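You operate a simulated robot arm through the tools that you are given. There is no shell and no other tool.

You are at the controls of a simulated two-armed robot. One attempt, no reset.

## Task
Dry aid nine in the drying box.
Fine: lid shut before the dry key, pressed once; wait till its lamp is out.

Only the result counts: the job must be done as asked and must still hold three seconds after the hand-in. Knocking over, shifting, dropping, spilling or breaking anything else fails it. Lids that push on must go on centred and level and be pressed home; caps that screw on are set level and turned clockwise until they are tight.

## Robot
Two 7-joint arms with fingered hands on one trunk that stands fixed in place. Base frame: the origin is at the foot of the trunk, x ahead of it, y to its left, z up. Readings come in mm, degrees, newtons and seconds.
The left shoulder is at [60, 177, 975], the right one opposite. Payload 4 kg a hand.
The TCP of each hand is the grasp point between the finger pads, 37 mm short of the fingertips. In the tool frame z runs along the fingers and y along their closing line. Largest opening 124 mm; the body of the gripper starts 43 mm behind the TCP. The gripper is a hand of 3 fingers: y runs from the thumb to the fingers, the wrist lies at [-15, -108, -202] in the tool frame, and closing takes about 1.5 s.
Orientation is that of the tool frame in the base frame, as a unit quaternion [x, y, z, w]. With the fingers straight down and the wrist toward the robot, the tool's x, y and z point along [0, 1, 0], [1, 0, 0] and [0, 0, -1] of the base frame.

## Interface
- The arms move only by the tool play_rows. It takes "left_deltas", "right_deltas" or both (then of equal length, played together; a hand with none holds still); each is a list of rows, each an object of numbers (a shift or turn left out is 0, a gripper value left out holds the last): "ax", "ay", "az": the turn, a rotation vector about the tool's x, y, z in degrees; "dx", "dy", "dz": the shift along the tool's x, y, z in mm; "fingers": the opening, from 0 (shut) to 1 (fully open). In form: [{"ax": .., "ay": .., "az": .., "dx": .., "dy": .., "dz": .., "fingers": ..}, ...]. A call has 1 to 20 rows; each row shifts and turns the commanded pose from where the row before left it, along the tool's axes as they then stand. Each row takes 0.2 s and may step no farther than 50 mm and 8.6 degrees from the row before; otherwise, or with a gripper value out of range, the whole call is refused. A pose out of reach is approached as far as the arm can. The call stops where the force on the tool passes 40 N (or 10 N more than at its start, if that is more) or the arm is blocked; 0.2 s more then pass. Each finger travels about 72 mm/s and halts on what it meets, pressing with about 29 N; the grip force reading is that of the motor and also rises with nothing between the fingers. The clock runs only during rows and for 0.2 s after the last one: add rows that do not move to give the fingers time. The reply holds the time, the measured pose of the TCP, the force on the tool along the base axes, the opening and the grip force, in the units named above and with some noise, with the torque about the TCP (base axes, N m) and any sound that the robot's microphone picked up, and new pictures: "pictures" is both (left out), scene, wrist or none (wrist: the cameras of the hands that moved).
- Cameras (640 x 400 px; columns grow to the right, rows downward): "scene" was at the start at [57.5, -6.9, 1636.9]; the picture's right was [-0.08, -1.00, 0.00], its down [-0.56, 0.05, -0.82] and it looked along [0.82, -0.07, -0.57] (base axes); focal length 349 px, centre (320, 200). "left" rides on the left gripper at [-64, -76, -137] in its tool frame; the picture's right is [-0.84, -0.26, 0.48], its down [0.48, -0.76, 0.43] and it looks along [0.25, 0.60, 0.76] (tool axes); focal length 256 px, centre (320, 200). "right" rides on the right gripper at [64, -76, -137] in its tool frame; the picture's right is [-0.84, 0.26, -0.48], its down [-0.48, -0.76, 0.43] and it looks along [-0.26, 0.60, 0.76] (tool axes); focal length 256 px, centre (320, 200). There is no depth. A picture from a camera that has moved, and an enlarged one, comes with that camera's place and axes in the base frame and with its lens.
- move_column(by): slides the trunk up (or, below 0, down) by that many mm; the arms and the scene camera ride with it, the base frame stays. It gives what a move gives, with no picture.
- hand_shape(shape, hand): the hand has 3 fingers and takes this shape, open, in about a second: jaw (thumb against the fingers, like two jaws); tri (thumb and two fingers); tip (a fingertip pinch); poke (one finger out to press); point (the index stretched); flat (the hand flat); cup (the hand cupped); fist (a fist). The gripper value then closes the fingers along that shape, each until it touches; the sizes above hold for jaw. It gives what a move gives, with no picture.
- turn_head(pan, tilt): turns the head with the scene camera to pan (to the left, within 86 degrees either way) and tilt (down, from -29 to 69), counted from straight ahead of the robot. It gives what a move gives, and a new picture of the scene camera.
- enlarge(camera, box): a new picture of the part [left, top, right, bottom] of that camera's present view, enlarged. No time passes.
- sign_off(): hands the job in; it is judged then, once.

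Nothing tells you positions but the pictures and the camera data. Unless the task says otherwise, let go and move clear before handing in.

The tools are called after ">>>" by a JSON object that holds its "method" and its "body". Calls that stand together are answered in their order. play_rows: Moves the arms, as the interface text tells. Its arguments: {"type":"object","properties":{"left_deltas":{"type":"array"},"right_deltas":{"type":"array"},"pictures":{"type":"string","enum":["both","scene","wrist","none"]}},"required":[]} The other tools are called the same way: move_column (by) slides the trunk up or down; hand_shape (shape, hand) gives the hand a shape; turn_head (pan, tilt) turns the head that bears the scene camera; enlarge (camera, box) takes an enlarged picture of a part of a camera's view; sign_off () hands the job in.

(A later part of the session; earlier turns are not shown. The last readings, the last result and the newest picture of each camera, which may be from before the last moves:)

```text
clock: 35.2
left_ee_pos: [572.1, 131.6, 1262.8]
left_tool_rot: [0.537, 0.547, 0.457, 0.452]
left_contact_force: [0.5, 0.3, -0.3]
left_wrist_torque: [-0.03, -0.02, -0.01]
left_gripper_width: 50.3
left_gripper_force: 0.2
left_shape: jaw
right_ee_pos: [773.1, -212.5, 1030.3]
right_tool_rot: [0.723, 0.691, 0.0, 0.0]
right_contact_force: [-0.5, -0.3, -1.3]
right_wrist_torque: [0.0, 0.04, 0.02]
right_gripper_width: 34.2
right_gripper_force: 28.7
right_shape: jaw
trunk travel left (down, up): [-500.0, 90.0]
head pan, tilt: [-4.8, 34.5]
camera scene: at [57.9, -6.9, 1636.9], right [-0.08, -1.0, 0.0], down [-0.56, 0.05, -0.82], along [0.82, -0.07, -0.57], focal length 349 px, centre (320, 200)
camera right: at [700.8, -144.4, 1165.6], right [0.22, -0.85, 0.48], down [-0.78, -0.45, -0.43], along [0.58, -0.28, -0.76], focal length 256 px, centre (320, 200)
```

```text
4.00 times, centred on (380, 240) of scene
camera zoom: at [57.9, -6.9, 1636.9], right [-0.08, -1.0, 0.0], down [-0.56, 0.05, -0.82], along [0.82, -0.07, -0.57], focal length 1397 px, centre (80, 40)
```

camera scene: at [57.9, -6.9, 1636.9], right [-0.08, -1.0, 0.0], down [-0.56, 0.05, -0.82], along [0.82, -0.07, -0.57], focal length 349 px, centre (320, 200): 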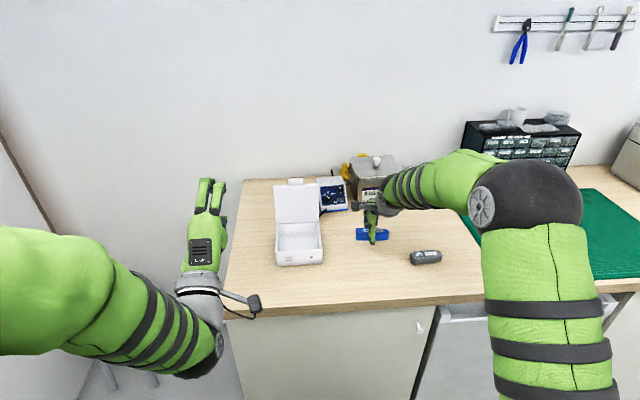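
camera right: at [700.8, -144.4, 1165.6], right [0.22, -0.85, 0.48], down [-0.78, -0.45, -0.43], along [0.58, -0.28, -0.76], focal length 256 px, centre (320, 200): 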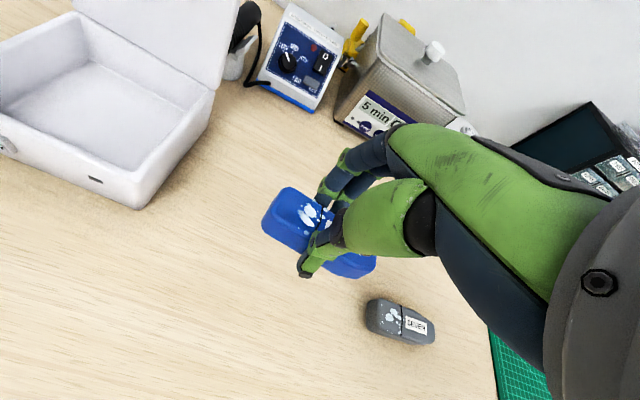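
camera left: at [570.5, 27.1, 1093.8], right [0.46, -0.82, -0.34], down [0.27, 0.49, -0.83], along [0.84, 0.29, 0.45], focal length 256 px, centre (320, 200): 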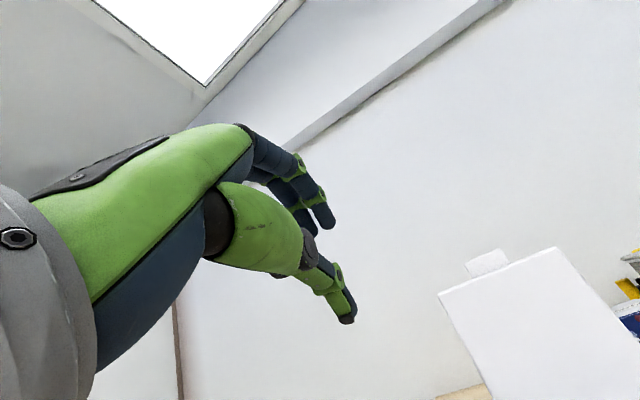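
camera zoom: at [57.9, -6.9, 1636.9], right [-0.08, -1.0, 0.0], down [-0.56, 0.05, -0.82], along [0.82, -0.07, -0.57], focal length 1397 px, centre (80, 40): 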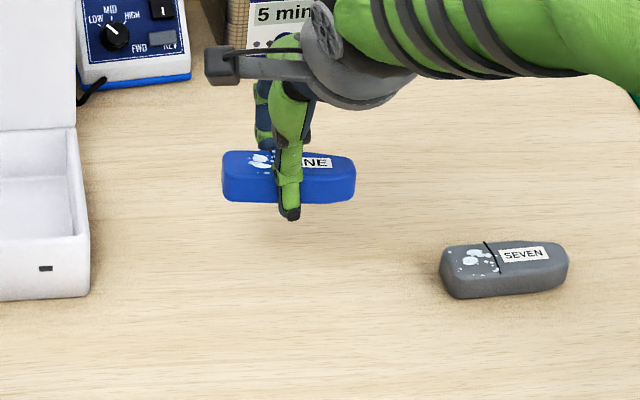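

The aid is firmly held and level, sitting about 18 mm forward of the TCP between thumb and fingers. I'll carry it over the open box (walls' top z≈956), at a height clear of the walls and in front of the upright lid.

>>> {"method": "play_rows", "body": {"right_deltas": [{"az": -2.6, "dz": -10}, {"dx": 34, "dy": 11.2}, {"dx": 34, "dy": 11.2}, {"dx": 34, "dy": 11.2}, {"dx": 34, "dy": 11.2}, {"dx": 34, "dy": 11.2}, {"dx": 34, "dy": 11.2}, {}], "pictures": "both"}}

>>> {"method": "enlarge", "body": {"camera": "right", "box": [160, 100, 400, 350]}}

>>> {"method": "enlarge", "body": {"camera": "scene", "box": [250, 170, 370, 290]}}

>>> {"method": "enlarge", "body": {"camera": "left", "box": [320, 200, 640, 400]}}

```text
clock: 37.0
left_ee_pos: [572.6, 131.5, 1263.4]
left_tool_rot: [0.537, 0.547, 0.456, 0.452]
left_contact_force: [0.8, -0.3, -0.4]
left_wrist_torque: [-0.03, 0.01, 0.01]
left_gripper_width: 50.1
left_gripper_force: 0.0
left_shape: jaw
right_ee_pos: [838.1, -8.4, 1037.7]
right_tool_rot: [0.707, 0.707, 0.0, -0.001]
right_contact_force: [0.0, -0.3, -0.6]
right_wrist_torque: [-0.04, 0.01, -0.03]
right_gripper_width: 34.1
right_gripper_force: 28.6
right_shape: jaw
trunk travel left (down, up): [-500.0, 90.0]
head pan, tilt: [-4.8, 34.5]
camera scene: at [57.6, -7.1, 1636.9], right [-0.08, -1.0, 0.0], down [-0.56, 0.05, -0.82], along [0.82, -0.07, -0.57], focal length 349 px, centre (320, 200)
camera right: at [762.8, 56.3, 1173.2], right [0.26, -0.84, 0.48], down [-0.76, -0.48, -0.43], along [0.6, -0.26, -0.76], focal length 256 px, centre (320, 200)
```

scene: 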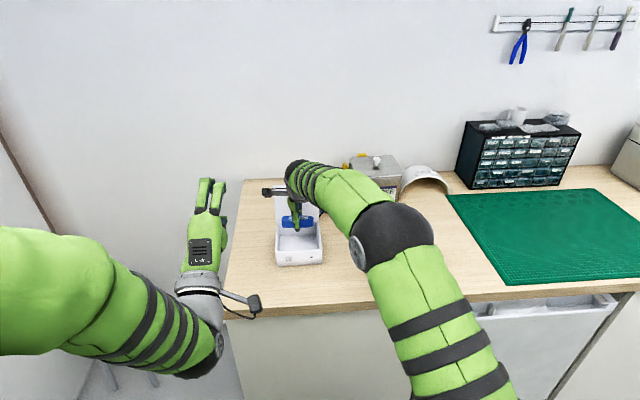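
right: 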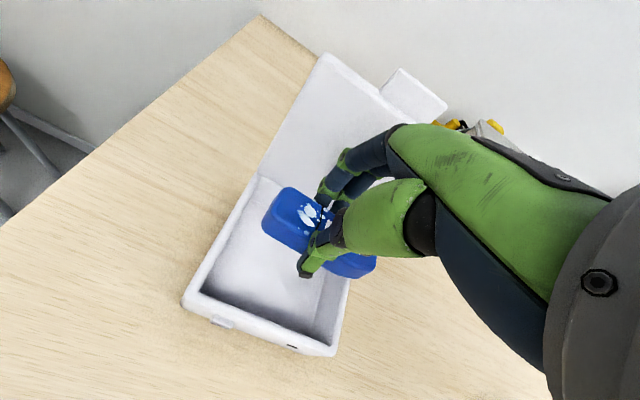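

```text
1.60 times, centred on (280, 225) of right
camera zoom: at [762.8, 56.3, 1173.2], right [0.26, -0.84, 0.48], down [-0.76, -0.48, -0.43], along [0.6, -0.26, -0.76], focal length 410 px, centre (384, 160)
```

zoom: 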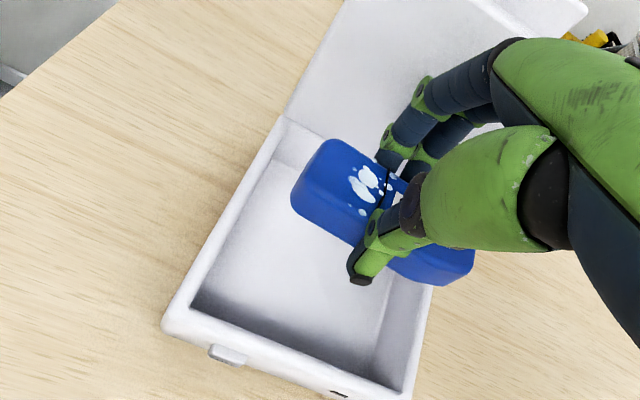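

```text
3.33 times, centred on (310, 230) of scene
camera zoom: at [57.6, -7.1, 1636.9], right [-0.08, -1.0, 0.0], down [-0.56, 0.05, -0.82], along [0.82, -0.07, -0.57], focal length 1164 px, centre (353, 100)
```

zoom: 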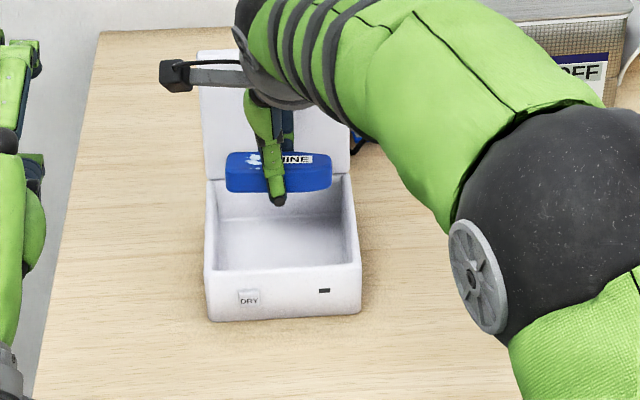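

```text
2.00 times, centred on (480, 300) of left
camera zoom: at [425.6, 65.1, 1214.0], right [0.44, -0.83, -0.33], down [0.29, 0.48, -0.83], along [0.85, 0.27, 0.45], focal length 512 px, centre (0, 0)
```

zoom: 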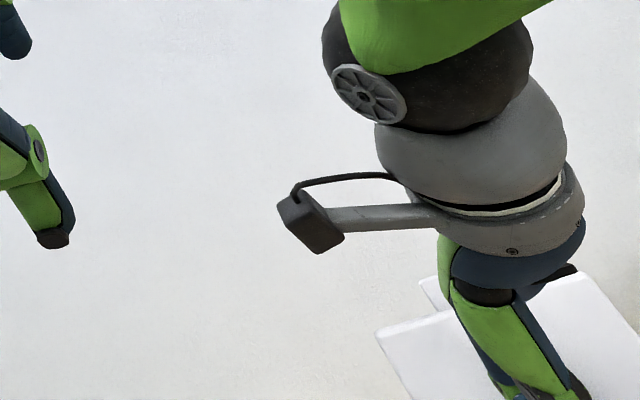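

The aid hangs centred over the open box. I'll lower it inside in stages, watching the force.

>>> {"method": "play_rows", "body": {"right_deltas": [{"dz": 20}, {"dz": 20}, {"dz": 20}, {"dz": 10}, {}], "pictures": "both"}}

>>> {"method": "enlarge", "body": {"camera": "right", "box": [160, 100, 400, 350]}}

>>> {"method": "enlarge", "body": {"camera": "scene", "box": [250, 170, 370, 290]}}

```text
clock: 38.2
left_ee_pos: [571.5, 132.3, 1263.7]
left_tool_rot: [0.537, 0.547, 0.456, 0.452]
left_contact_force: [0.2, -0.8, -0.3]
left_wrist_torque: [-0.03, 0.01, -0.02]
left_gripper_width: 50.5
left_gripper_force: 0.1
left_shape: jaw
right_ee_pos: [838.5, -7.3, 967.3]
right_tool_rot: [0.707, 0.707, 0.0, 0.0]
right_contact_force: [-1.0, 0.9, -1.6]
right_wrist_torque: [-0.03, -0.01, 0.02]
right_gripper_width: 34.0
right_gripper_force: 29.8
right_shape: jaw
trunk travel left (down, up): [-500.0, 90.0]
head pan, tilt: [-4.8, 34.5]
camera scene: at [57.7, -6.8, 1636.9], right [-0.08, -1.0, 0.0], down [-0.56, 0.05, -0.82], along [0.82, -0.07, -0.57], focal length 349 px, centre (320, 200)
camera right: at [763.1, 56.8, 1103.2], right [0.26, -0.84, 0.48], down [-0.76, -0.48, -0.43], along [0.6, -0.26, -0.76], focal length 256 px, centre (320, 200)
```

scene: 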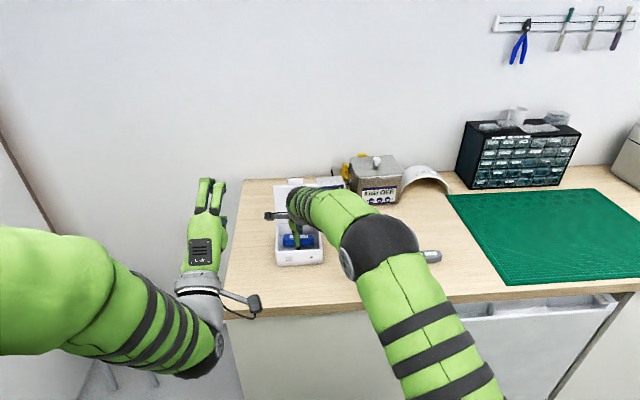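
right: 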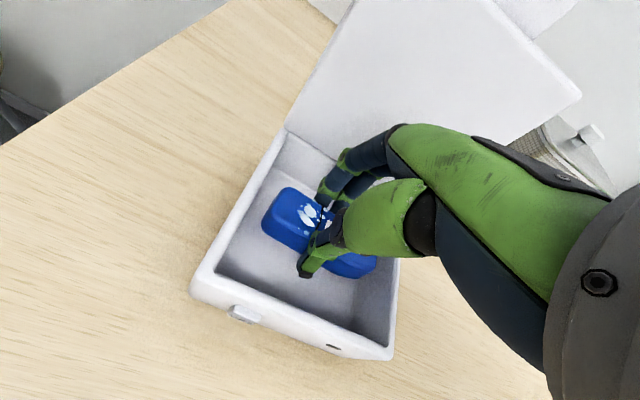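

```text
1.60 times, centred on (280, 225) of right
camera zoom: at [763.1, 56.8, 1103.2], right [0.26, -0.84, 0.48], down [-0.76, -0.48, -0.43], along [0.6, -0.26, -0.76], focal length 410 px, centre (384, 160)
```

zoom: 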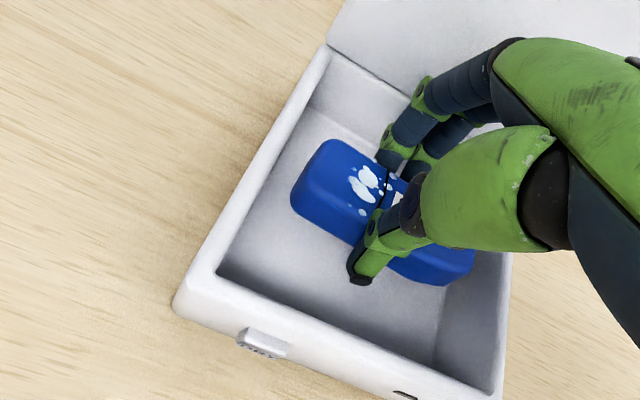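

```text
3.33 times, centred on (310, 230) of scene
camera zoom: at [57.7, -6.8, 1636.9], right [-0.08, -1.0, 0.0], down [-0.56, 0.05, -0.82], along [0.82, -0.07, -0.57], focal length 1164 px, centre (353, 100)
```

zoom: 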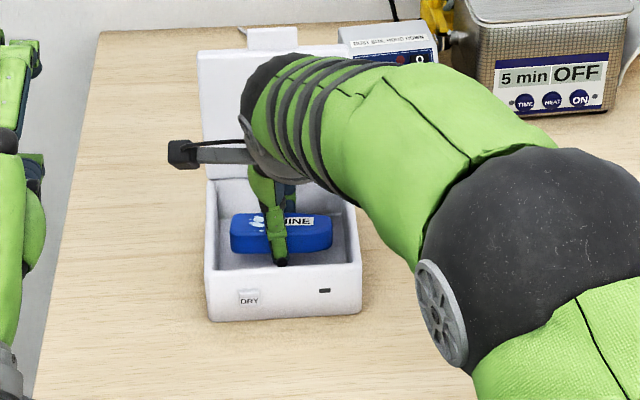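

The aid is inside the box walls, a bit above the floor. I'll lower in small steps until I feel light contact.

>>> {"method": "play_rows", "body": {"right_deltas": [{"dz": 3}, {"dz": 3}, {}], "pictures": "none"}}

>>> {"method": "play_rows", "body": {"right_deltas": [{"dz": 2}, {"dz": 2}, {}], "pictures": "wrist"}}

```text
clock: 39.0
left_ee_pos: [572.8, 132.4, 1263.8]
left_tool_rot: [0.537, 0.547, 0.456, 0.452]
left_contact_force: [1.3, 0.2, 0.0]
left_wrist_torque: [0.0, -0.01, 0.02]
left_gripper_width: 50.3
left_gripper_force: 0.0
left_shape: jaw
right_ee_pos: [839.1, -7.5, 961.4]
right_tool_rot: [0.707, 0.707, 0.0, 0.0]
right_contact_force: [0.0, -0.1, -0.6]
right_wrist_torque: [0.01, -0.04, -0.03]
right_gripper_width: 34.0
right_gripper_force: 28.8
right_shape: jaw
trunk travel left (down, up): [-500.0, 90.0]
head pan, tilt: [-4.8, 34.5]
```

```text
clock: 39.8
left_ee_pos: [571.7, 131.6, 1263.6]
left_tool_rot: [0.538, 0.547, 0.456, 0.452]
left_contact_force: [-0.3, 0.0, 0.3]
left_wrist_torque: [0.0, 0.01, 0.02]
left_gripper_width: 50.2
left_gripper_force: 0.0
left_shape: jaw
right_ee_pos: [836.8, -8.5, 958.1]
right_tool_rot: [0.707, 0.707, 0.0, 0.001]
right_contact_force: [-0.4, 0.2, -0.9]
right_wrist_torque: [0.0, 0.05, -0.01]
right_gripper_width: 33.9
right_gripper_force: 29.1
right_shape: jaw
trunk travel left (down, up): [-500.0, 90.0]
head pan, tilt: [-4.8, 34.5]
camera right: at [763.6, 57.0, 1093.7], right [0.26, -0.84, 0.48], down [-0.76, -0.48, -0.43], along [0.6, -0.26, -0.76], focal length 256 px, centre (320, 200)
```

right: 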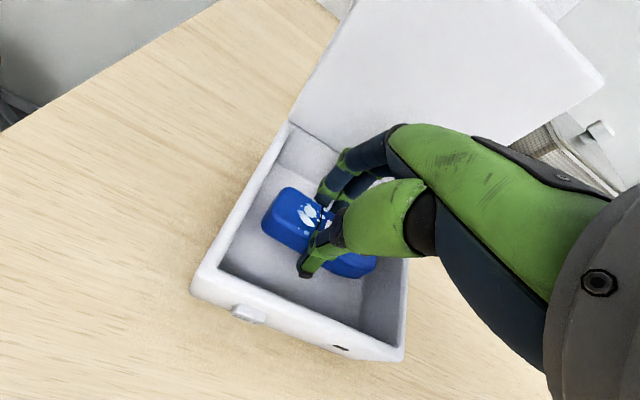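

No contact yet, so I'll keep lowering in small steps.

>>> {"method": "play_rows", "body": {"right_deltas": [{"dz": 2}, {"dz": 2}, {}], "pictures": "none"}}

>>> {"method": "play_rows", "body": {"right_deltas": [{"dz": 1.5}, {"dz": 1.5}, {}], "pictures": "wrist"}}

>>> {"method": "enlarge", "body": {"camera": "right", "box": [180, 110, 420, 350]}}

```text
clock: 40.6
left_ee_pos: [571.3, 131.4, 1265.0]
left_tool_rot: [0.537, 0.547, 0.457, 0.452]
left_contact_force: [0.9, -0.5, -0.5]
left_wrist_torque: [0.02, -0.02, -0.01]
left_gripper_width: 50.3
left_gripper_force: 0.1
left_shape: jaw
right_ee_pos: [839.3, -6.2, 953.4]
right_tool_rot: [0.707, 0.707, 0.0, 0.0]
right_contact_force: [0.9, 0.6, -1.2]
right_wrist_torque: [0.02, -0.01, -0.03]
right_gripper_width: 34.1
right_gripper_force: 29.3
right_shape: jaw
trunk travel left (down, up): [-500.0, 90.0]
head pan, tilt: [-4.8, 34.5]
```

```text
clock: 41.4
left_ee_pos: [572.2, 132.4, 1263.4]
left_tool_rot: [0.537, 0.547, 0.457, 0.451]
left_contact_force: [-0.3, 0.2, -0.5]
left_wrist_torque: [-0.03, -0.01, 0.0]
left_gripper_width: 50.3
left_gripper_force: 0.1
left_shape: jaw
right_ee_pos: [838.6, -7.4, 950.8]
right_tool_rot: [0.707, 0.707, 0.0, 0.0]
right_contact_force: [-0.2, -0.8, 0.2]
right_wrist_torque: [0.0, 0.01, 0.03]
right_gripper_width: 34.2
right_gripper_force: 28.7
right_shape: jaw
trunk travel left (down, up): [-500.0, 90.0]
head pan, tilt: [-4.8, 34.5]
camera right: at [764.0, 56.8, 1086.7], right [0.26, -0.84, 0.48], down [-0.76, -0.48, -0.43], along [0.6, -0.26, -0.76], focal length 256 px, centre (320, 200)
```

right: 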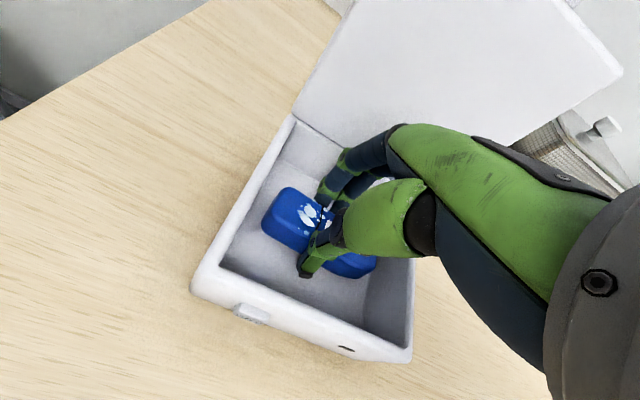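

```text
1.67 times, centred on (300, 230) of right
camera zoom: at [764.0, 56.8, 1086.7], right [0.26, -0.84, 0.48], down [-0.76, -0.48, -0.43], along [0.6, -0.26, -0.76], focal length 427 px, centre (353, 150)
```

zoom: 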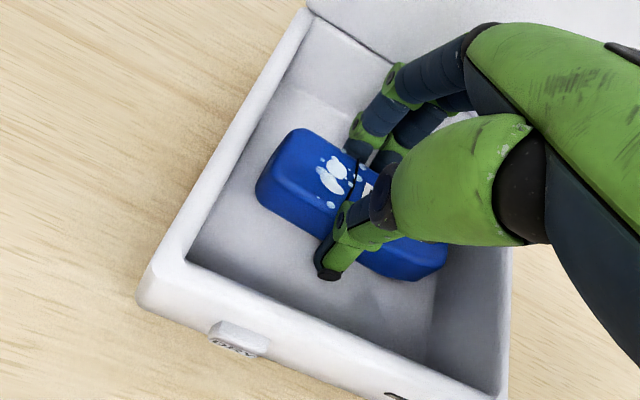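

>>> {"method": "play_rows", "body": {"right_deltas": [{"dz": 1.5}, {"dz": 1.5}, {}], "pictures": "none"}}

>>> {"method": "play_rows", "body": {"right_deltas": [{"dz": 1.5}, {}, {}], "pictures": "none"}}

```text
clock: 42.2
left_ee_pos: [571.5, 132.2, 1262.5]
left_tool_rot: [0.538, 0.547, 0.456, 0.452]
left_contact_force: [0.5, 0.1, -0.7]
left_wrist_torque: [0.0, 0.01, 0.04]
left_gripper_width: 50.2
left_gripper_force: 0.0
left_shape: jaw
right_ee_pos: [838.3, -9.5, 949.6]
right_tool_rot: [0.707, 0.707, 0.001, 0.001]
right_contact_force: [0.3, -0.2, 1.7]
right_wrist_torque: [-0.01, -0.02, 0.0]
right_gripper_width: 34.2
right_gripper_force: 29.1
right_shape: jaw
trunk travel left (down, up): [-500.0, 90.0]
head pan, tilt: [-4.8, 34.5]
```

```text
clock: 43.0
left_ee_pos: [572.0, 131.7, 1265.0]
left_tool_rot: [0.537, 0.546, 0.456, 0.452]
left_contact_force: [-0.6, 0.6, -0.3]
left_wrist_torque: [-0.01, -0.02, 0.01]
left_gripper_width: 50.3
left_gripper_force: 0.0
left_shape: jaw
right_ee_pos: [838.5, -8.1, 948.2]
right_tool_rot: [0.708, 0.707, 0.0, 0.001]
right_contact_force: [1.0, -0.7, 5.6]
right_wrist_torque: [0.02, -0.23, -0.04]
right_gripper_width: 34.3
right_gripper_force: 29.2
right_shape: jaw
trunk travel left (down, up): [-500.0, 90.0]
head pan, tilt: [-4.8, 34.5]
```

I feel the floor at TCP z≈949 (about 5 N). The aid sits forward of the TCP between the digits, so I'll ease up 1 mm and open the jaw while shifting the hand 15 mm forward. That way both sides should clear the aid without dragging it.

>>> {"method": "play_rows", "body": {"right_deltas": [{"dz": -1}, {"dy": 15, "fingers": 0.43}, {}, {}, {}], "pictures": "both"}}

>>> {"method": "enlarge", "body": {"camera": "right", "box": [180, 110, 420, 350]}}

>>> {"method": "enlarge", "body": {"camera": "scene", "box": [250, 170, 370, 290]}}

```text
clock: 44.2
left_ee_pos: [570.7, 132.7, 1264.9]
left_tool_rot: [0.538, 0.547, 0.456, 0.452]
left_contact_force: [0.0, 0.3, 1.0]
left_wrist_torque: [0.0, 0.01, 0.02]
left_gripper_width: 50.2
left_gripper_force: 0.0
left_shape: jaw
right_ee_pos: [853.0, -8.3, 948.2]
right_tool_rot: [0.707, 0.707, 0.001, 0.0]
right_contact_force: [-2.0, 0.1, 9.4]
right_wrist_torque: [-0.04, -0.23, -0.05]
right_gripper_width: 49.1
right_gripper_force: 0.1
right_shape: jaw
trunk travel left (down, up): [-500.0, 90.0]
head pan, tilt: [-4.8, 34.5]
camera scene: at [56.4, -6.8, 1637.0], right [-0.08, -1.0, 0.0], down [-0.56, 0.05, -0.82], along [0.82, -0.07, -0.57], focal length 349 px, centre (320, 200)
camera right: at [778.1, 56.3, 1084.0], right [0.26, -0.84, 0.48], down [-0.76, -0.48, -0.44], along [0.6, -0.26, -0.76], focal length 256 px, centre (320, 200)
```

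scene: 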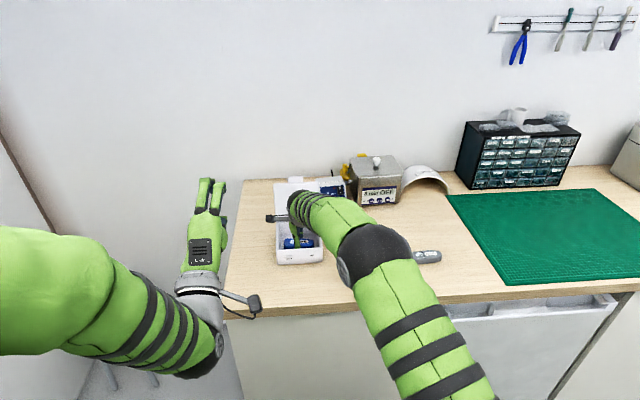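
right: 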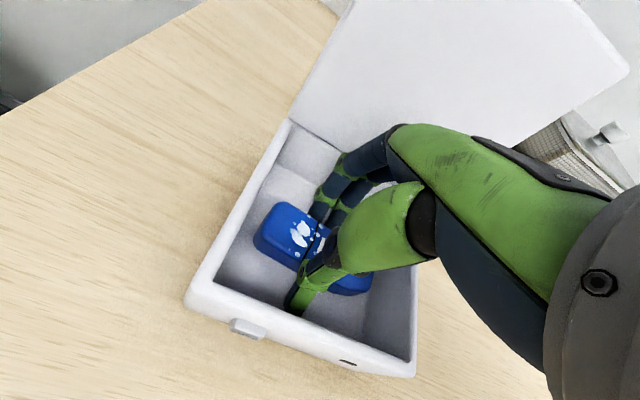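

```text
1.67 times, centred on (300, 230) of right
camera zoom: at [778.1, 56.3, 1084.0], right [0.26, -0.84, 0.48], down [-0.76, -0.48, -0.44], along [0.6, -0.26, -0.76], focal length 427 px, centre (353, 150)
```

zoom: 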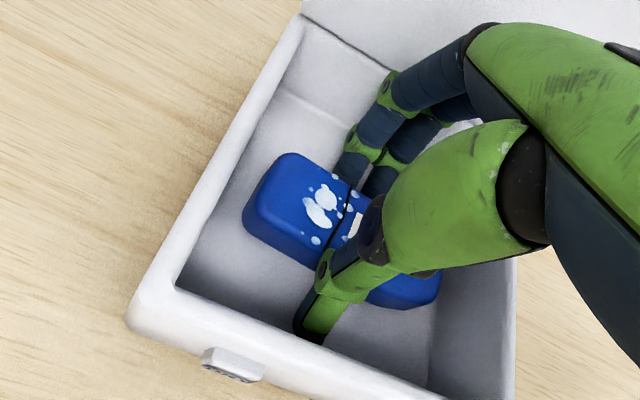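

```text
3.33 times, centred on (310, 230) of scene
camera zoom: at [56.4, -6.8, 1637.0], right [-0.08, -1.0, 0.0], down [-0.56, 0.05, -0.82], along [0.82, -0.07, -0.57], focal length 1164 px, centre (353, 100)
```

zoom: 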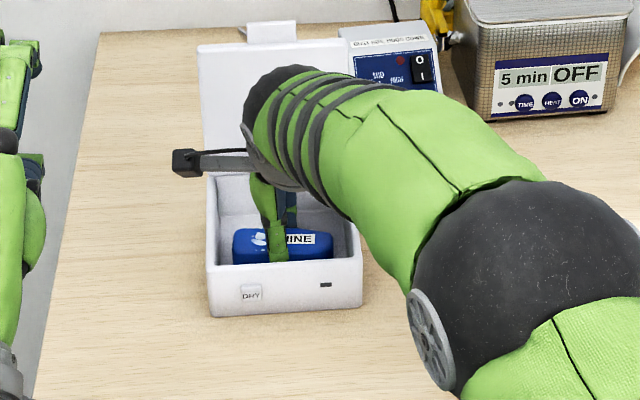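

The jaw has opened and the aid is free, but the thumb pressed the floor (9 N) and it looks as if the box slid a few mm forward. I'll ease up 3 mm and measure.

>>> {"method": "play_rows", "body": {"right_deltas": [{"dz": -3}, {}], "pictures": "wrist"}}

>>> {"method": "enlarge", "body": {"camera": "scene", "box": [250, 170, 370, 290]}}

>>> {"method": "enlarge", "body": {"camera": "right", "box": [160, 90, 440, 390]}}

```text
clock: 44.8
left_ee_pos: [571.6, 131.6, 1263.9]
left_tool_rot: [0.537, 0.547, 0.456, 0.452]
left_contact_force: [-0.3, -0.2, 0.5]
left_wrist_torque: [0.0, 0.02, -0.02]
left_gripper_width: 50.4
left_gripper_force: 0.1
left_shape: jaw
right_ee_pos: [852.6, -8.0, 948.6]
right_tool_rot: [0.708, 0.707, -0.003, 0.0]
right_contact_force: [-3.0, -0.1, -0.4]
right_wrist_torque: [-0.02, 0.0, -0.06]
right_gripper_width: 51.4
right_gripper_force: 0.1
right_shape: jaw
trunk travel left (down, up): [-500.0, 90.0]
head pan, tilt: [-4.8, 34.5]
camera right: at [778.4, 56.5, 1085.2], right [0.26, -0.84, 0.48], down [-0.76, -0.48, -0.43], along [0.59, -0.26, -0.76], focal length 256 px, centre (320, 200)
```

right: 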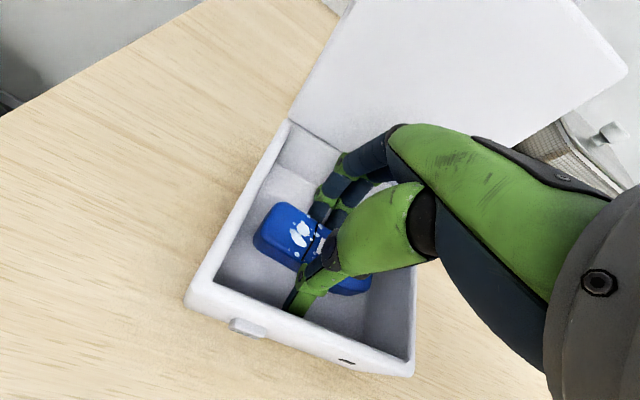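

```text
3.33 times, centred on (310, 230) of scene
camera zoom: at [57.5, -6.8, 1636.8], right [-0.08, -1.0, 0.0], down [-0.56, 0.05, -0.82], along [0.82, -0.07, -0.57], focal length 1164 px, centre (353, 100)
```

zoom: 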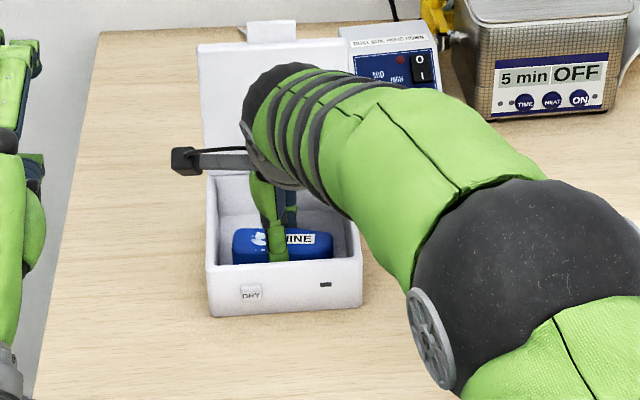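

```text
1.33 times, centred on (300, 240) of right
camera zoom: at [778.4, 56.5, 1085.2], right [0.26, -0.84, 0.48], down [-0.76, -0.48, -0.43], along [0.59, -0.26, -0.76], focal length 341 px, centre (347, 147)
```

zoom: 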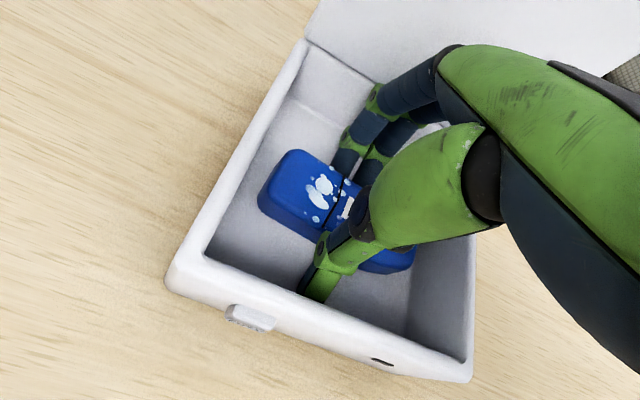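

The aid rests free inside the box, but the box did slide about 7 mm toward +x from thumb drag. I'll lift slightly and use the thumb against the inside of the front wall to ease the box back to where it was, in small steps.

>>> {"method": "play_rows", "body": {"right_deltas": [{"dz": -3}, {"dy": -3}, {}], "pictures": "none"}}

>>> {"method": "enlarge", "body": {"camera": "scene", "box": [250, 170, 370, 290]}}

>>> {"method": "enlarge", "body": {"camera": "right", "box": [160, 90, 440, 390]}}

```text
clock: 45.6
left_ee_pos: [572.4, 131.1, 1263.6]
left_tool_rot: [0.537, 0.547, 0.456, 0.452]
left_contact_force: [-0.5, -0.8, 0.3]
left_wrist_torque: [-0.01, -0.01, 0.01]
left_gripper_width: 50.3
left_gripper_force: 0.1
left_shape: jaw
right_ee_pos: [851.4, -8.3, 952.4]
right_tool_rot: [0.707, 0.707, 0.0, 0.0]
right_contact_force: [-0.3, -0.3, 0.0]
right_wrist_torque: [0.03, -0.05, -0.01]
right_gripper_width: 52.8
right_gripper_force: 0.1
right_shape: jaw
trunk travel left (down, up): [-500.0, 90.0]
head pan, tilt: [-4.8, 34.5]
```

```text
3.33 times, centred on (310, 230) of scene
camera zoom: at [57.8, -6.9, 1636.9], right [-0.08, -1.0, 0.0], down [-0.56, 0.05, -0.82], along [0.82, -0.07, -0.57], focal length 1164 px, centre (353, 100)
```

zoom: 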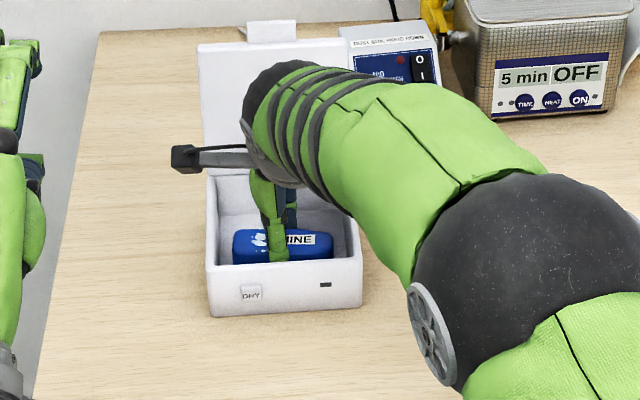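

```text
1.33 times, centred on (300, 240) of right
camera zoom: at [776.1, 56.2, 1089.1], right [0.26, -0.84, 0.48], down [-0.76, -0.48, -0.43], along [0.6, -0.26, -0.76], focal length 341 px, centre (347, 147)
```

zoom: 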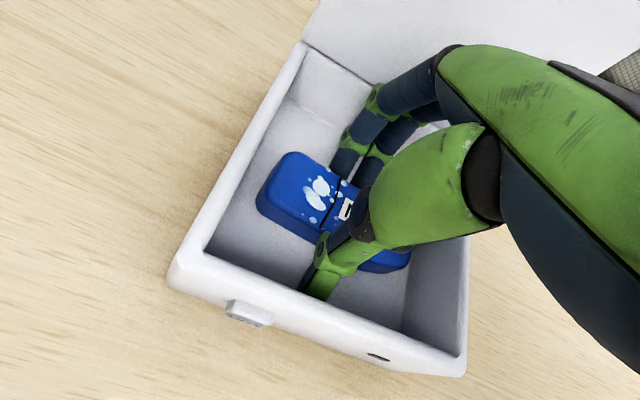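

>>> {"method": "play_rows", "body": {"right_deltas": [{"dy": -2}, {"dy": -2}, {"dy": -2}, {"dy": -2}, {}], "pictures": "none"}}

>>> {"method": "enlarge", "body": {"camera": "scene", "box": [250, 170, 370, 290]}}

>>> {"method": "enlarge", "body": {"camera": "right", "box": [160, 90, 440, 390]}}

```text
clock: 46.8
left_ee_pos: [572.6, 132.4, 1263.7]
left_tool_rot: [0.537, 0.546, 0.456, 0.452]
left_contact_force: [0.3, -0.7, 0.2]
left_wrist_torque: [-0.01, 0.0, 0.0]
left_gripper_width: 50.1
left_gripper_force: 0.0
left_shape: jaw
right_ee_pos: [842.2, -7.8, 952.9]
right_tool_rot: [0.707, 0.707, 0.0, -0.001]
right_contact_force: [3.4, 0.6, 0.1]
right_wrist_torque: [0.02, -0.12, -0.03]
right_gripper_width: 50.3
right_gripper_force: 0.0
right_shape: jaw
trunk travel left (down, up): [-500.0, 90.0]
head pan, tilt: [-4.8, 34.5]
```

```text
3.33 times, centred on (310, 230) of scene
camera zoom: at [58.0, -6.8, 1636.9], right [-0.08, -1.0, 0.0], down [-0.56, 0.05, -0.82], along [0.82, -0.07, -0.57], focal length 1164 px, centre (353, 100)
```

zoom: 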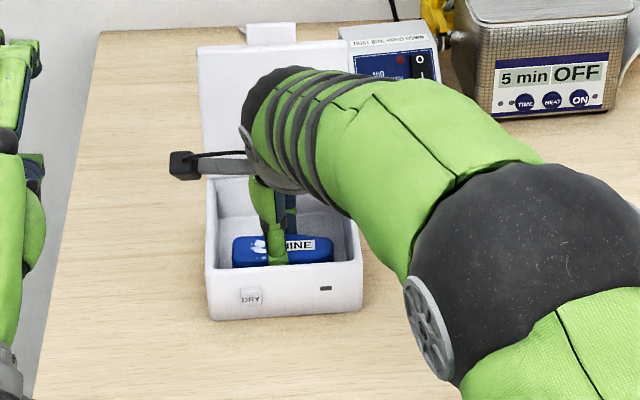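

```text
1.33 times, centred on (300, 240) of right
camera zoom: at [767.5, 56.9, 1089.6], right [0.26, -0.84, 0.48], down [-0.76, -0.48, -0.43], along [0.6, -0.26, -0.76], focal length 341 px, centre (347, 147)
```

zoom: 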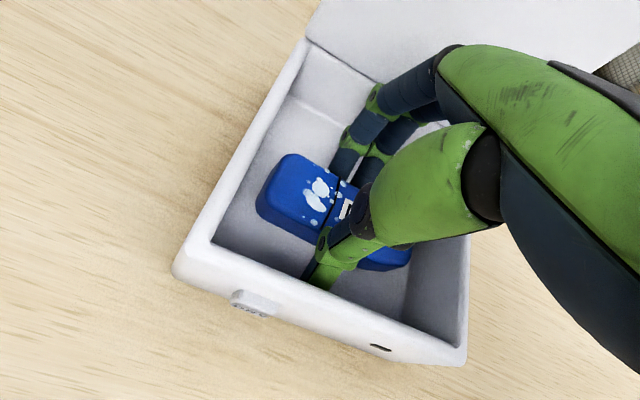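

Contact is at 3.4 N and the box is following. About 3 mm is left to restore.

>>> {"method": "play_rows", "body": {"right_deltas": [{"dy": -1.5}, {"dy": -1.5}, {}], "pictures": "none"}}

>>> {"method": "enlarge", "body": {"camera": "scene", "box": [250, 170, 370, 290]}}

```text
clock: 47.6
left_ee_pos: [572.8, 133.0, 1263.3]
left_tool_rot: [0.538, 0.547, 0.456, 0.452]
left_contact_force: [0.7, -0.2, -0.2]
left_wrist_torque: [-0.01, -0.05, 0.01]
left_gripper_width: 50.1
left_gripper_force: 0.0
left_shape: jaw
right_ee_pos: [840.7, -8.4, 953.3]
right_tool_rot: [0.707, 0.707, 0.0, 0.001]
right_contact_force: [2.9, 0.4, 0.3]
right_wrist_torque: [0.05, -0.12, -0.03]
right_gripper_width: 50.6
right_gripper_force: 0.0
right_shape: jaw
trunk travel left (down, up): [-500.0, 90.0]
head pan, tilt: [-4.8, 34.5]
```

```text
3.33 times, centred on (310, 230) of scene
camera zoom: at [57.9, -6.8, 1636.9], right [-0.08, -1.0, 0.0], down [-0.56, 0.05, -0.82], along [0.82, -0.07, -0.57], focal length 1164 px, centre (353, 100)
```

zoom: 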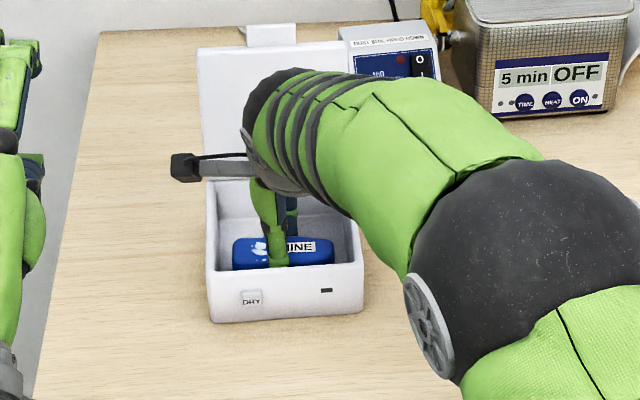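

The box is back within about 1–2 mm of its original place. I'll back the thumb off the wall and lift the right hand straight out.

>>> {"method": "play_rows", "body": {"right_deltas": [{"dy": 4}, {}, {"dz": -6}, {"dz": -10}, {"dz": -20}, {"dz": -25}, {"dz": -25}, {"dz": -25}, {}], "pictures": "both"}}

>>> {"method": "enlarge", "body": {"camera": "scene", "box": [250, 170, 370, 290]}}

>>> {"method": "enlarge", "body": {"camera": "right", "box": [160, 20, 440, 390]}}

```text
clock: 49.6
left_ee_pos: [572.1, 132.7, 1263.3]
left_tool_rot: [0.537, 0.547, 0.457, 0.452]
left_contact_force: [0.4, -0.2, -0.2]
left_wrist_torque: [0.0, 0.0, 0.0]
left_gripper_width: 50.0
left_gripper_force: 0.1
left_shape: jaw
right_ee_pos: [843.8, -8.0, 1065.3]
right_tool_rot: [0.707, 0.707, 0.0, 0.0]
right_contact_force: [-0.5, -0.2, -0.3]
right_wrist_torque: [0.03, 0.03, 0.01]
right_gripper_width: 53.1
right_gripper_force: 0.0
right_shape: jaw
trunk travel left (down, up): [-500.0, 90.0]
head pan, tilt: [-4.8, 34.5]
camera scene: at [57.8, -6.8, 1636.9], right [-0.08, -1.0, 0.0], down [-0.56, 0.05, -0.82], along [0.82, -0.07, -0.57], focal length 349 px, centre (320, 200)
camera right: at [768.8, 57.2, 1202.0], right [0.26, -0.84, 0.48], down [-0.76, -0.48, -0.43], along [0.6, -0.26, -0.76], focal length 256 px, centre (320, 200)
```

scene: 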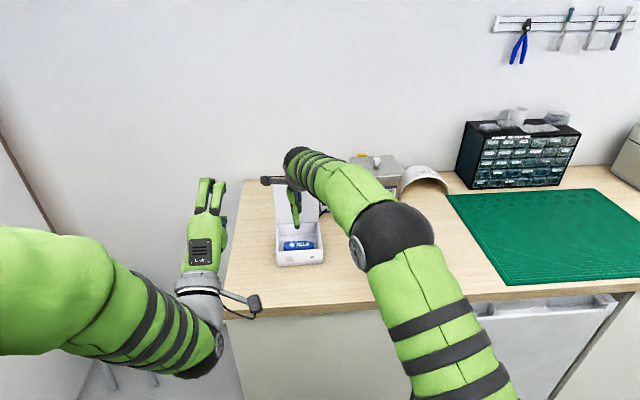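
right: 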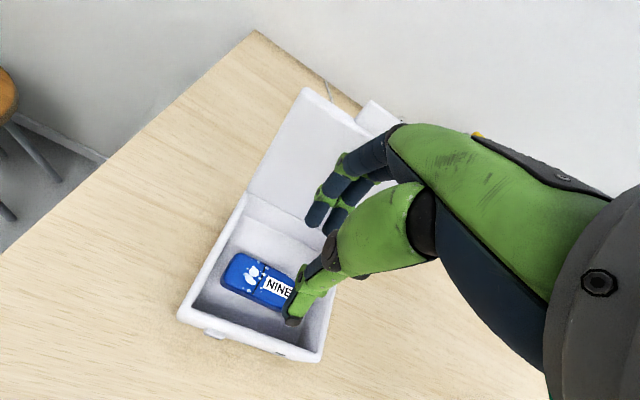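

```text
3.33 times, centred on (310, 230) of scene
camera zoom: at [57.8, -6.8, 1636.9], right [-0.08, -1.0, 0.0], down [-0.56, 0.05, -0.82], along [0.82, -0.07, -0.57], focal length 1164 px, centre (353, 100)
```

zoom: 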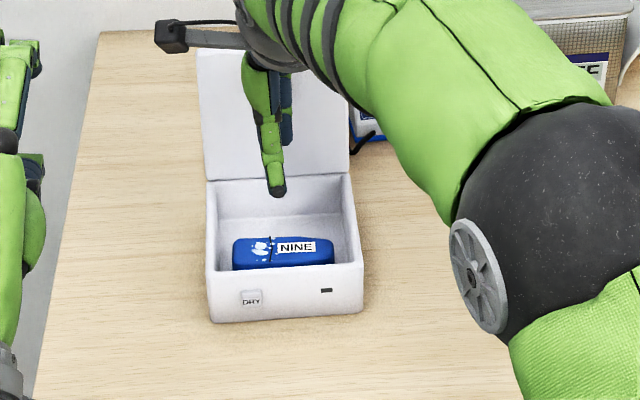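

```text
1.08 times, centred on (300, 205) of right (not enlarged: the box is as wide or as high as the picture)
camera zoom: at [768.8, 57.2, 1202.0], right [0.26, -0.84, 0.48], down [-0.76, -0.48, -0.43], along [0.6, -0.26, -0.76], focal length 277 px, centre (342, 195)
```

zoom: 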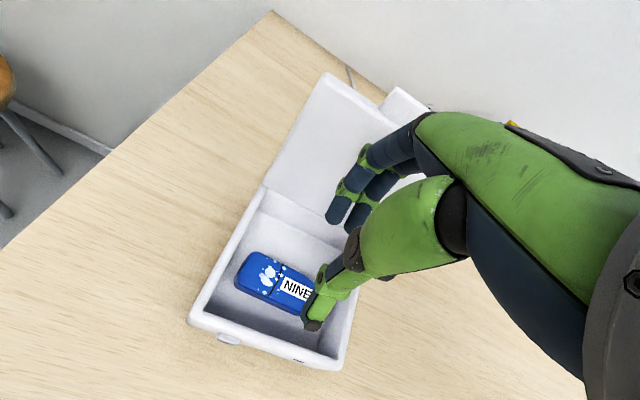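

Aid NINE lies flat in the box and the lid still stands open. I'll withdraw the right hand to its own side before closing the lid with the left.

>>> {"method": "play_rows", "body": {"right_deltas": [{"dx": -20, "dy": -20, "dz": -20}, {"dx": -40, "dy": -20, "dz": -15}, {"dx": -40, "dy": -20, "dz": -15}, {"dx": -40, "dy": -20, "dz": -15}, {"dx": -40, "dy": -20, "dz": -10}, {"dx": -40, "dy": -20}, {"dx": -40, "dy": -20}, {}], "pictures": "scene"}}

>>> {"method": "enlarge", "body": {"camera": "scene", "box": [250, 170, 370, 290]}}

>>> {"method": "enlarge", "body": {"camera": "right", "box": [0, 0, 300, 200]}}

```text
clock: 51.4
left_ee_pos: [571.9, 131.3, 1263.4]
left_tool_rot: [0.537, 0.547, 0.457, 0.452]
left_contact_force: [0.7, -0.1, 0.1]
left_wrist_torque: [-0.01, 0.01, 0.0]
left_gripper_width: 50.4
left_gripper_force: 0.0
left_shape: jaw
right_ee_pos: [701.8, -266.4, 1142.9]
right_tool_rot: [0.707, 0.707, 0.001, 0.0]
right_contact_force: [0.3, -0.3, -0.5]
right_wrist_torque: [0.01, 0.0, 0.0]
right_gripper_width: 53.4
right_gripper_force: 0.0
right_shape: jaw
trunk travel left (down, up): [-500.0, 90.0]
head pan, tilt: [-4.8, 34.5]
camera scene: at [58.0, -6.4, 1636.9], right [-0.08, -1.0, 0.0], down [-0.56, 0.05, -0.82], along [0.82, -0.07, -0.57], focal length 349 px, centre (320, 200)
```

scene: 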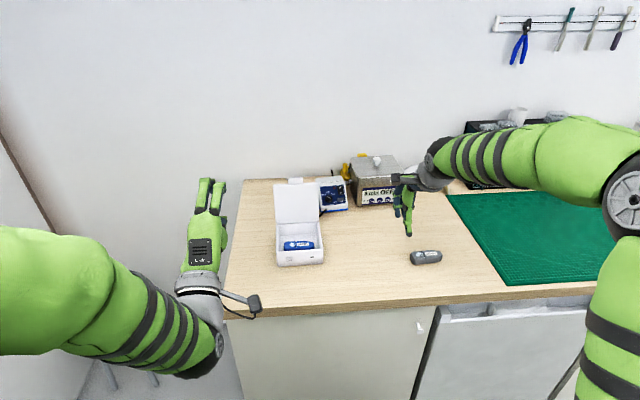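

```text
3.33 times, centred on (310, 230) of scene
camera zoom: at [58.0, -6.4, 1636.9], right [-0.08, -1.0, 0.0], down [-0.56, 0.05, -0.82], along [0.82, -0.07, -0.57], focal length 1164 px, centre (353, 100)
```

zoom: 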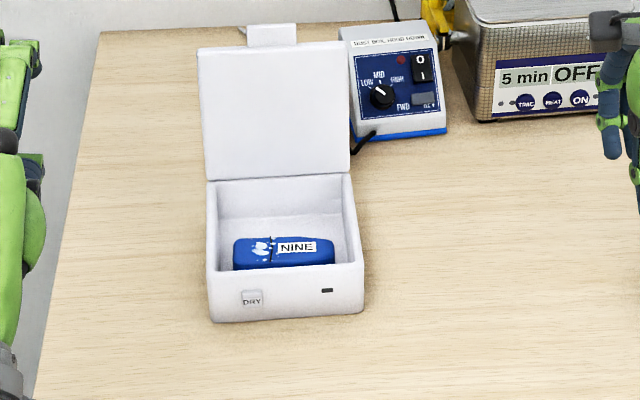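

```text
2.00 times, centred on (150, 100) of right
camera zoom: at [627.1, -201.7, 1278.4], right [0.26, -0.84, 0.48], down [-0.76, -0.48, -0.43], along [0.6, -0.26, -0.76], focal length 512 px, centre (660, 400)
```

zoom: 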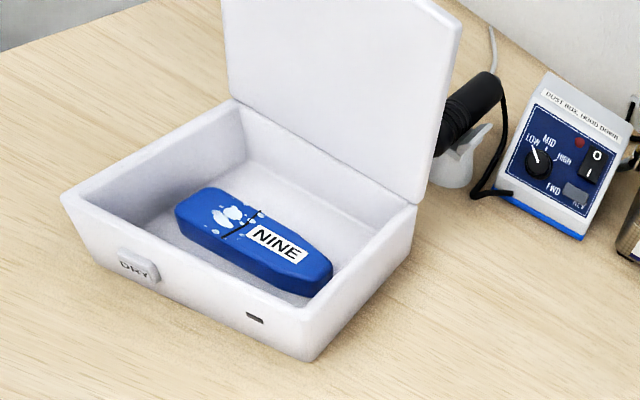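

The lid leans back at about 98°, its tab top near (957, -10, 1103). I'll close it with the left hand: straddle the tab (thumb in front, fingers behind), pull it forward past vertical onto the thumb, then lower it under control. First I'll reposition the left hand and pitch it to 60°.

>>> {"method": "play_rows", "body": {"left_deltas": [{"dx": -29, "dy": 5.6, "dz": 31.5, "fingers": 0.484}, {"dx": -29, "dy": 5.6, "dz": 31.5}, {"dx": -29, "dy": 5.6, "dz": 31.5}, {"dx": -29, "dy": 5.6, "dz": 31.5}, {"ax": 8.333}, {"ax": 8.333}, {"ax": 8.333}, {"ax": 8.333}, {"ax": 8.333}, {"ax": 8.333}, {}], "pictures": "both"}}

```text
clock: 53.8
left_ee_pos: [699.5, 14.6, 1266.7]
left_tool_rot: [0.684, 0.682, 0.183, 0.184]
left_contact_force: [-0.1, 0.3, 0.1]
left_wrist_torque: [0.02, 0.01, 0.02]
left_gripper_width: 59.8
left_gripper_force: 0.0
left_shape: jaw
right_ee_pos: [701.5, -266.9, 1143.1]
right_tool_rot: [0.707, 0.707, 0.001, 0.0]
right_contact_force: [-0.3, 0.8, 0.4]
right_wrist_torque: [-0.01, 0.0, -0.02]
right_gripper_width: 53.0
right_gripper_force: 0.1
right_shape: jaw
trunk travel left (down, up): [-500.0, 90.0]
head pan, tilt: [-4.8, 34.5]
camera scene: at [57.5, -6.9, 1636.9], right [-0.08, -1.0, 0.0], down [-0.56, 0.05, -0.82], along [0.82, -0.07, -0.57], focal length 349 px, centre (320, 200)
camera left: at [565.1, -48.6, 1347.0], right [0.02, -0.84, -0.55], down [-0.44, 0.48, -0.76], along [0.9, 0.25, -0.36], focal length 256 px, centre (320, 200)
```

scene: 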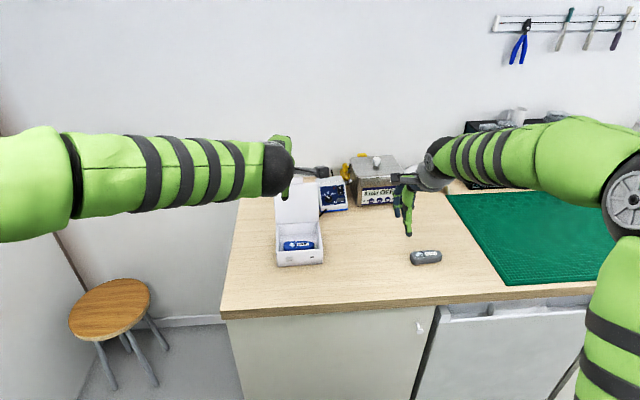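
left: 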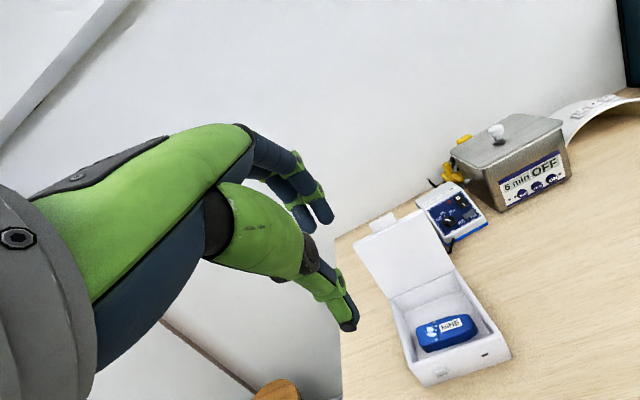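

Pitch is right. From this view the tab top is near (962, -11, 1103). I'll move to the stand-off just above and in front of the tab.

>>> {"method": "play_rows", "body": {"left_deltas": [{"dx": -4.1, "dy": 20.3, "dz": 33.3}, {"dx": -4.1, "dy": 20.3, "dz": 33.3}, {"dx": -4.1, "dy": 20.3, "dz": 33.3}, {"dx": -4.1, "dy": 20.3, "dz": 33.3}, {"dx": -4.1, "dy": 20.3, "dz": 33.3}, {"dx": -4.1, "dy": 20.3, "dz": 33.3}, {}], "pictures": "both"}}

>>> {"method": "enlarge", "body": {"camera": "left", "box": [240, 120, 480, 380]}}

>>> {"method": "enlarge", "body": {"camera": "right", "box": [0, 0, 300, 200]}}

>>> {"method": "enlarge", "body": {"camera": "scene", "box": [250, 150, 370, 270]}}

```text
clock: 55.4
left_ee_pos: [903.8, -9.1, 1154.4]
left_tool_rot: [0.683, 0.683, 0.183, 0.183]
left_contact_force: [-0.9, 0.3, 0.2]
left_wrist_torque: [0.05, -0.04, -0.01]
left_gripper_width: 59.9
left_gripper_force: 0.1
left_shape: jaw
right_ee_pos: [702.1, -266.3, 1143.1]
right_tool_rot: [0.707, 0.707, 0.0, 0.0]
right_contact_force: [-0.3, -0.5, -0.3]
right_wrist_torque: [-0.01, 0.04, 0.04]
right_gripper_width: 52.9
right_gripper_force: 0.1
right_shape: jaw
trunk travel left (down, up): [-500.0, 90.0]
head pan, tilt: [-4.8, 34.5]
camera scene: at [57.1, -6.7, 1637.0], right [-0.08, -1.0, 0.0], down [-0.56, 0.05, -0.82], along [0.82, -0.07, -0.57], focal length 349 px, centre (320, 200)
camera left: at [770.0, -73.5, 1234.5], right [0.02, -0.84, -0.55], down [-0.44, 0.48, -0.76], along [0.9, 0.25, -0.36], focal length 256 px, centre (320, 200)
```

scene: 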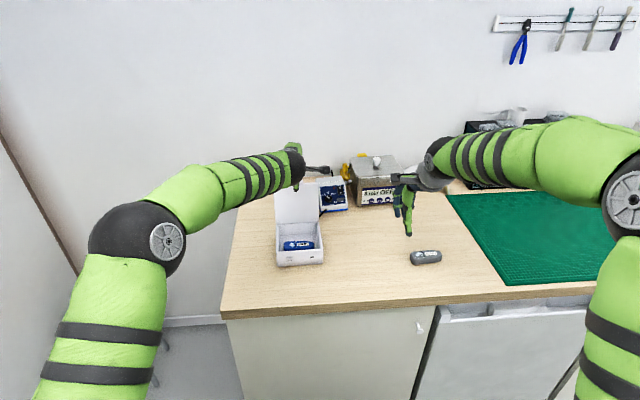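
left: 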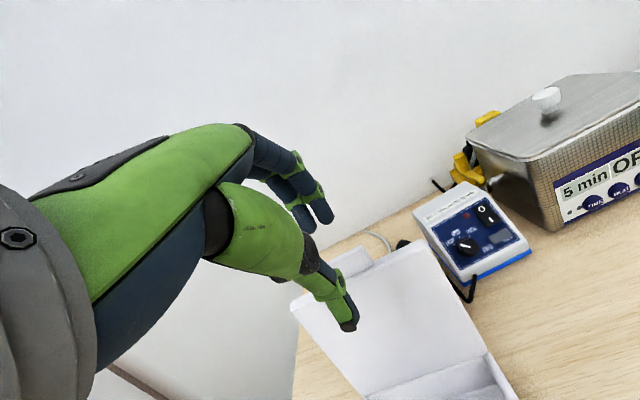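

```text
1.54 times, centred on (360, 250) of left
camera zoom: at [770.0, -73.5, 1234.5], right [0.02, -0.84, -0.55], down [-0.44, 0.48, -0.76], along [0.9, 0.25, -0.36], focal length 394 px, centre (258, 123)
```

zoom: 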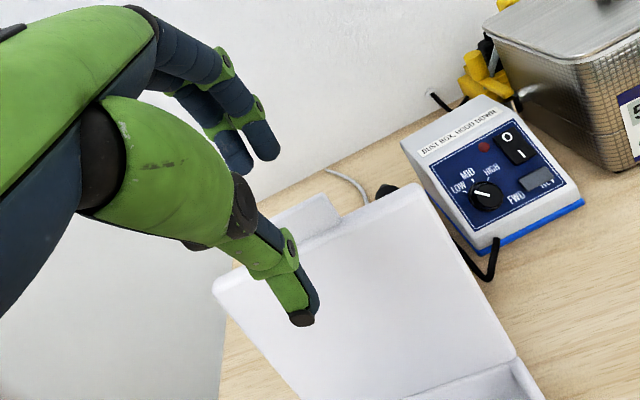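

```text
2.00 times, centred on (150, 100) of right
camera zoom: at [626.6, -201.9, 1278.8], right [0.26, -0.84, 0.48], down [-0.76, -0.48, -0.43], along [0.6, -0.26, -0.76], focal length 512 px, centre (660, 400)
```

zoom: 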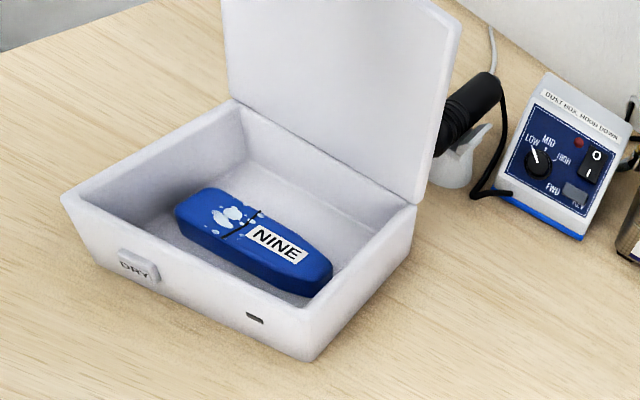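

```text
3.33 times, centred on (310, 210) of scene
camera zoom: at [57.1, -6.7, 1637.0], right [-0.08, -1.0, 0.0], down [-0.56, 0.05, -0.82], along [0.82, -0.07, -0.57], focal length 1164 px, centre (353, 167)
```

zoom: 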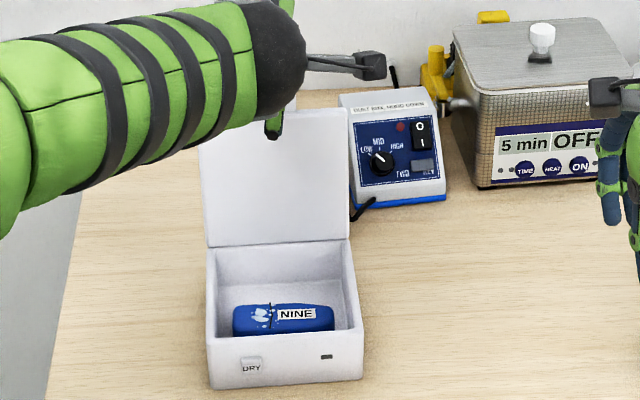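

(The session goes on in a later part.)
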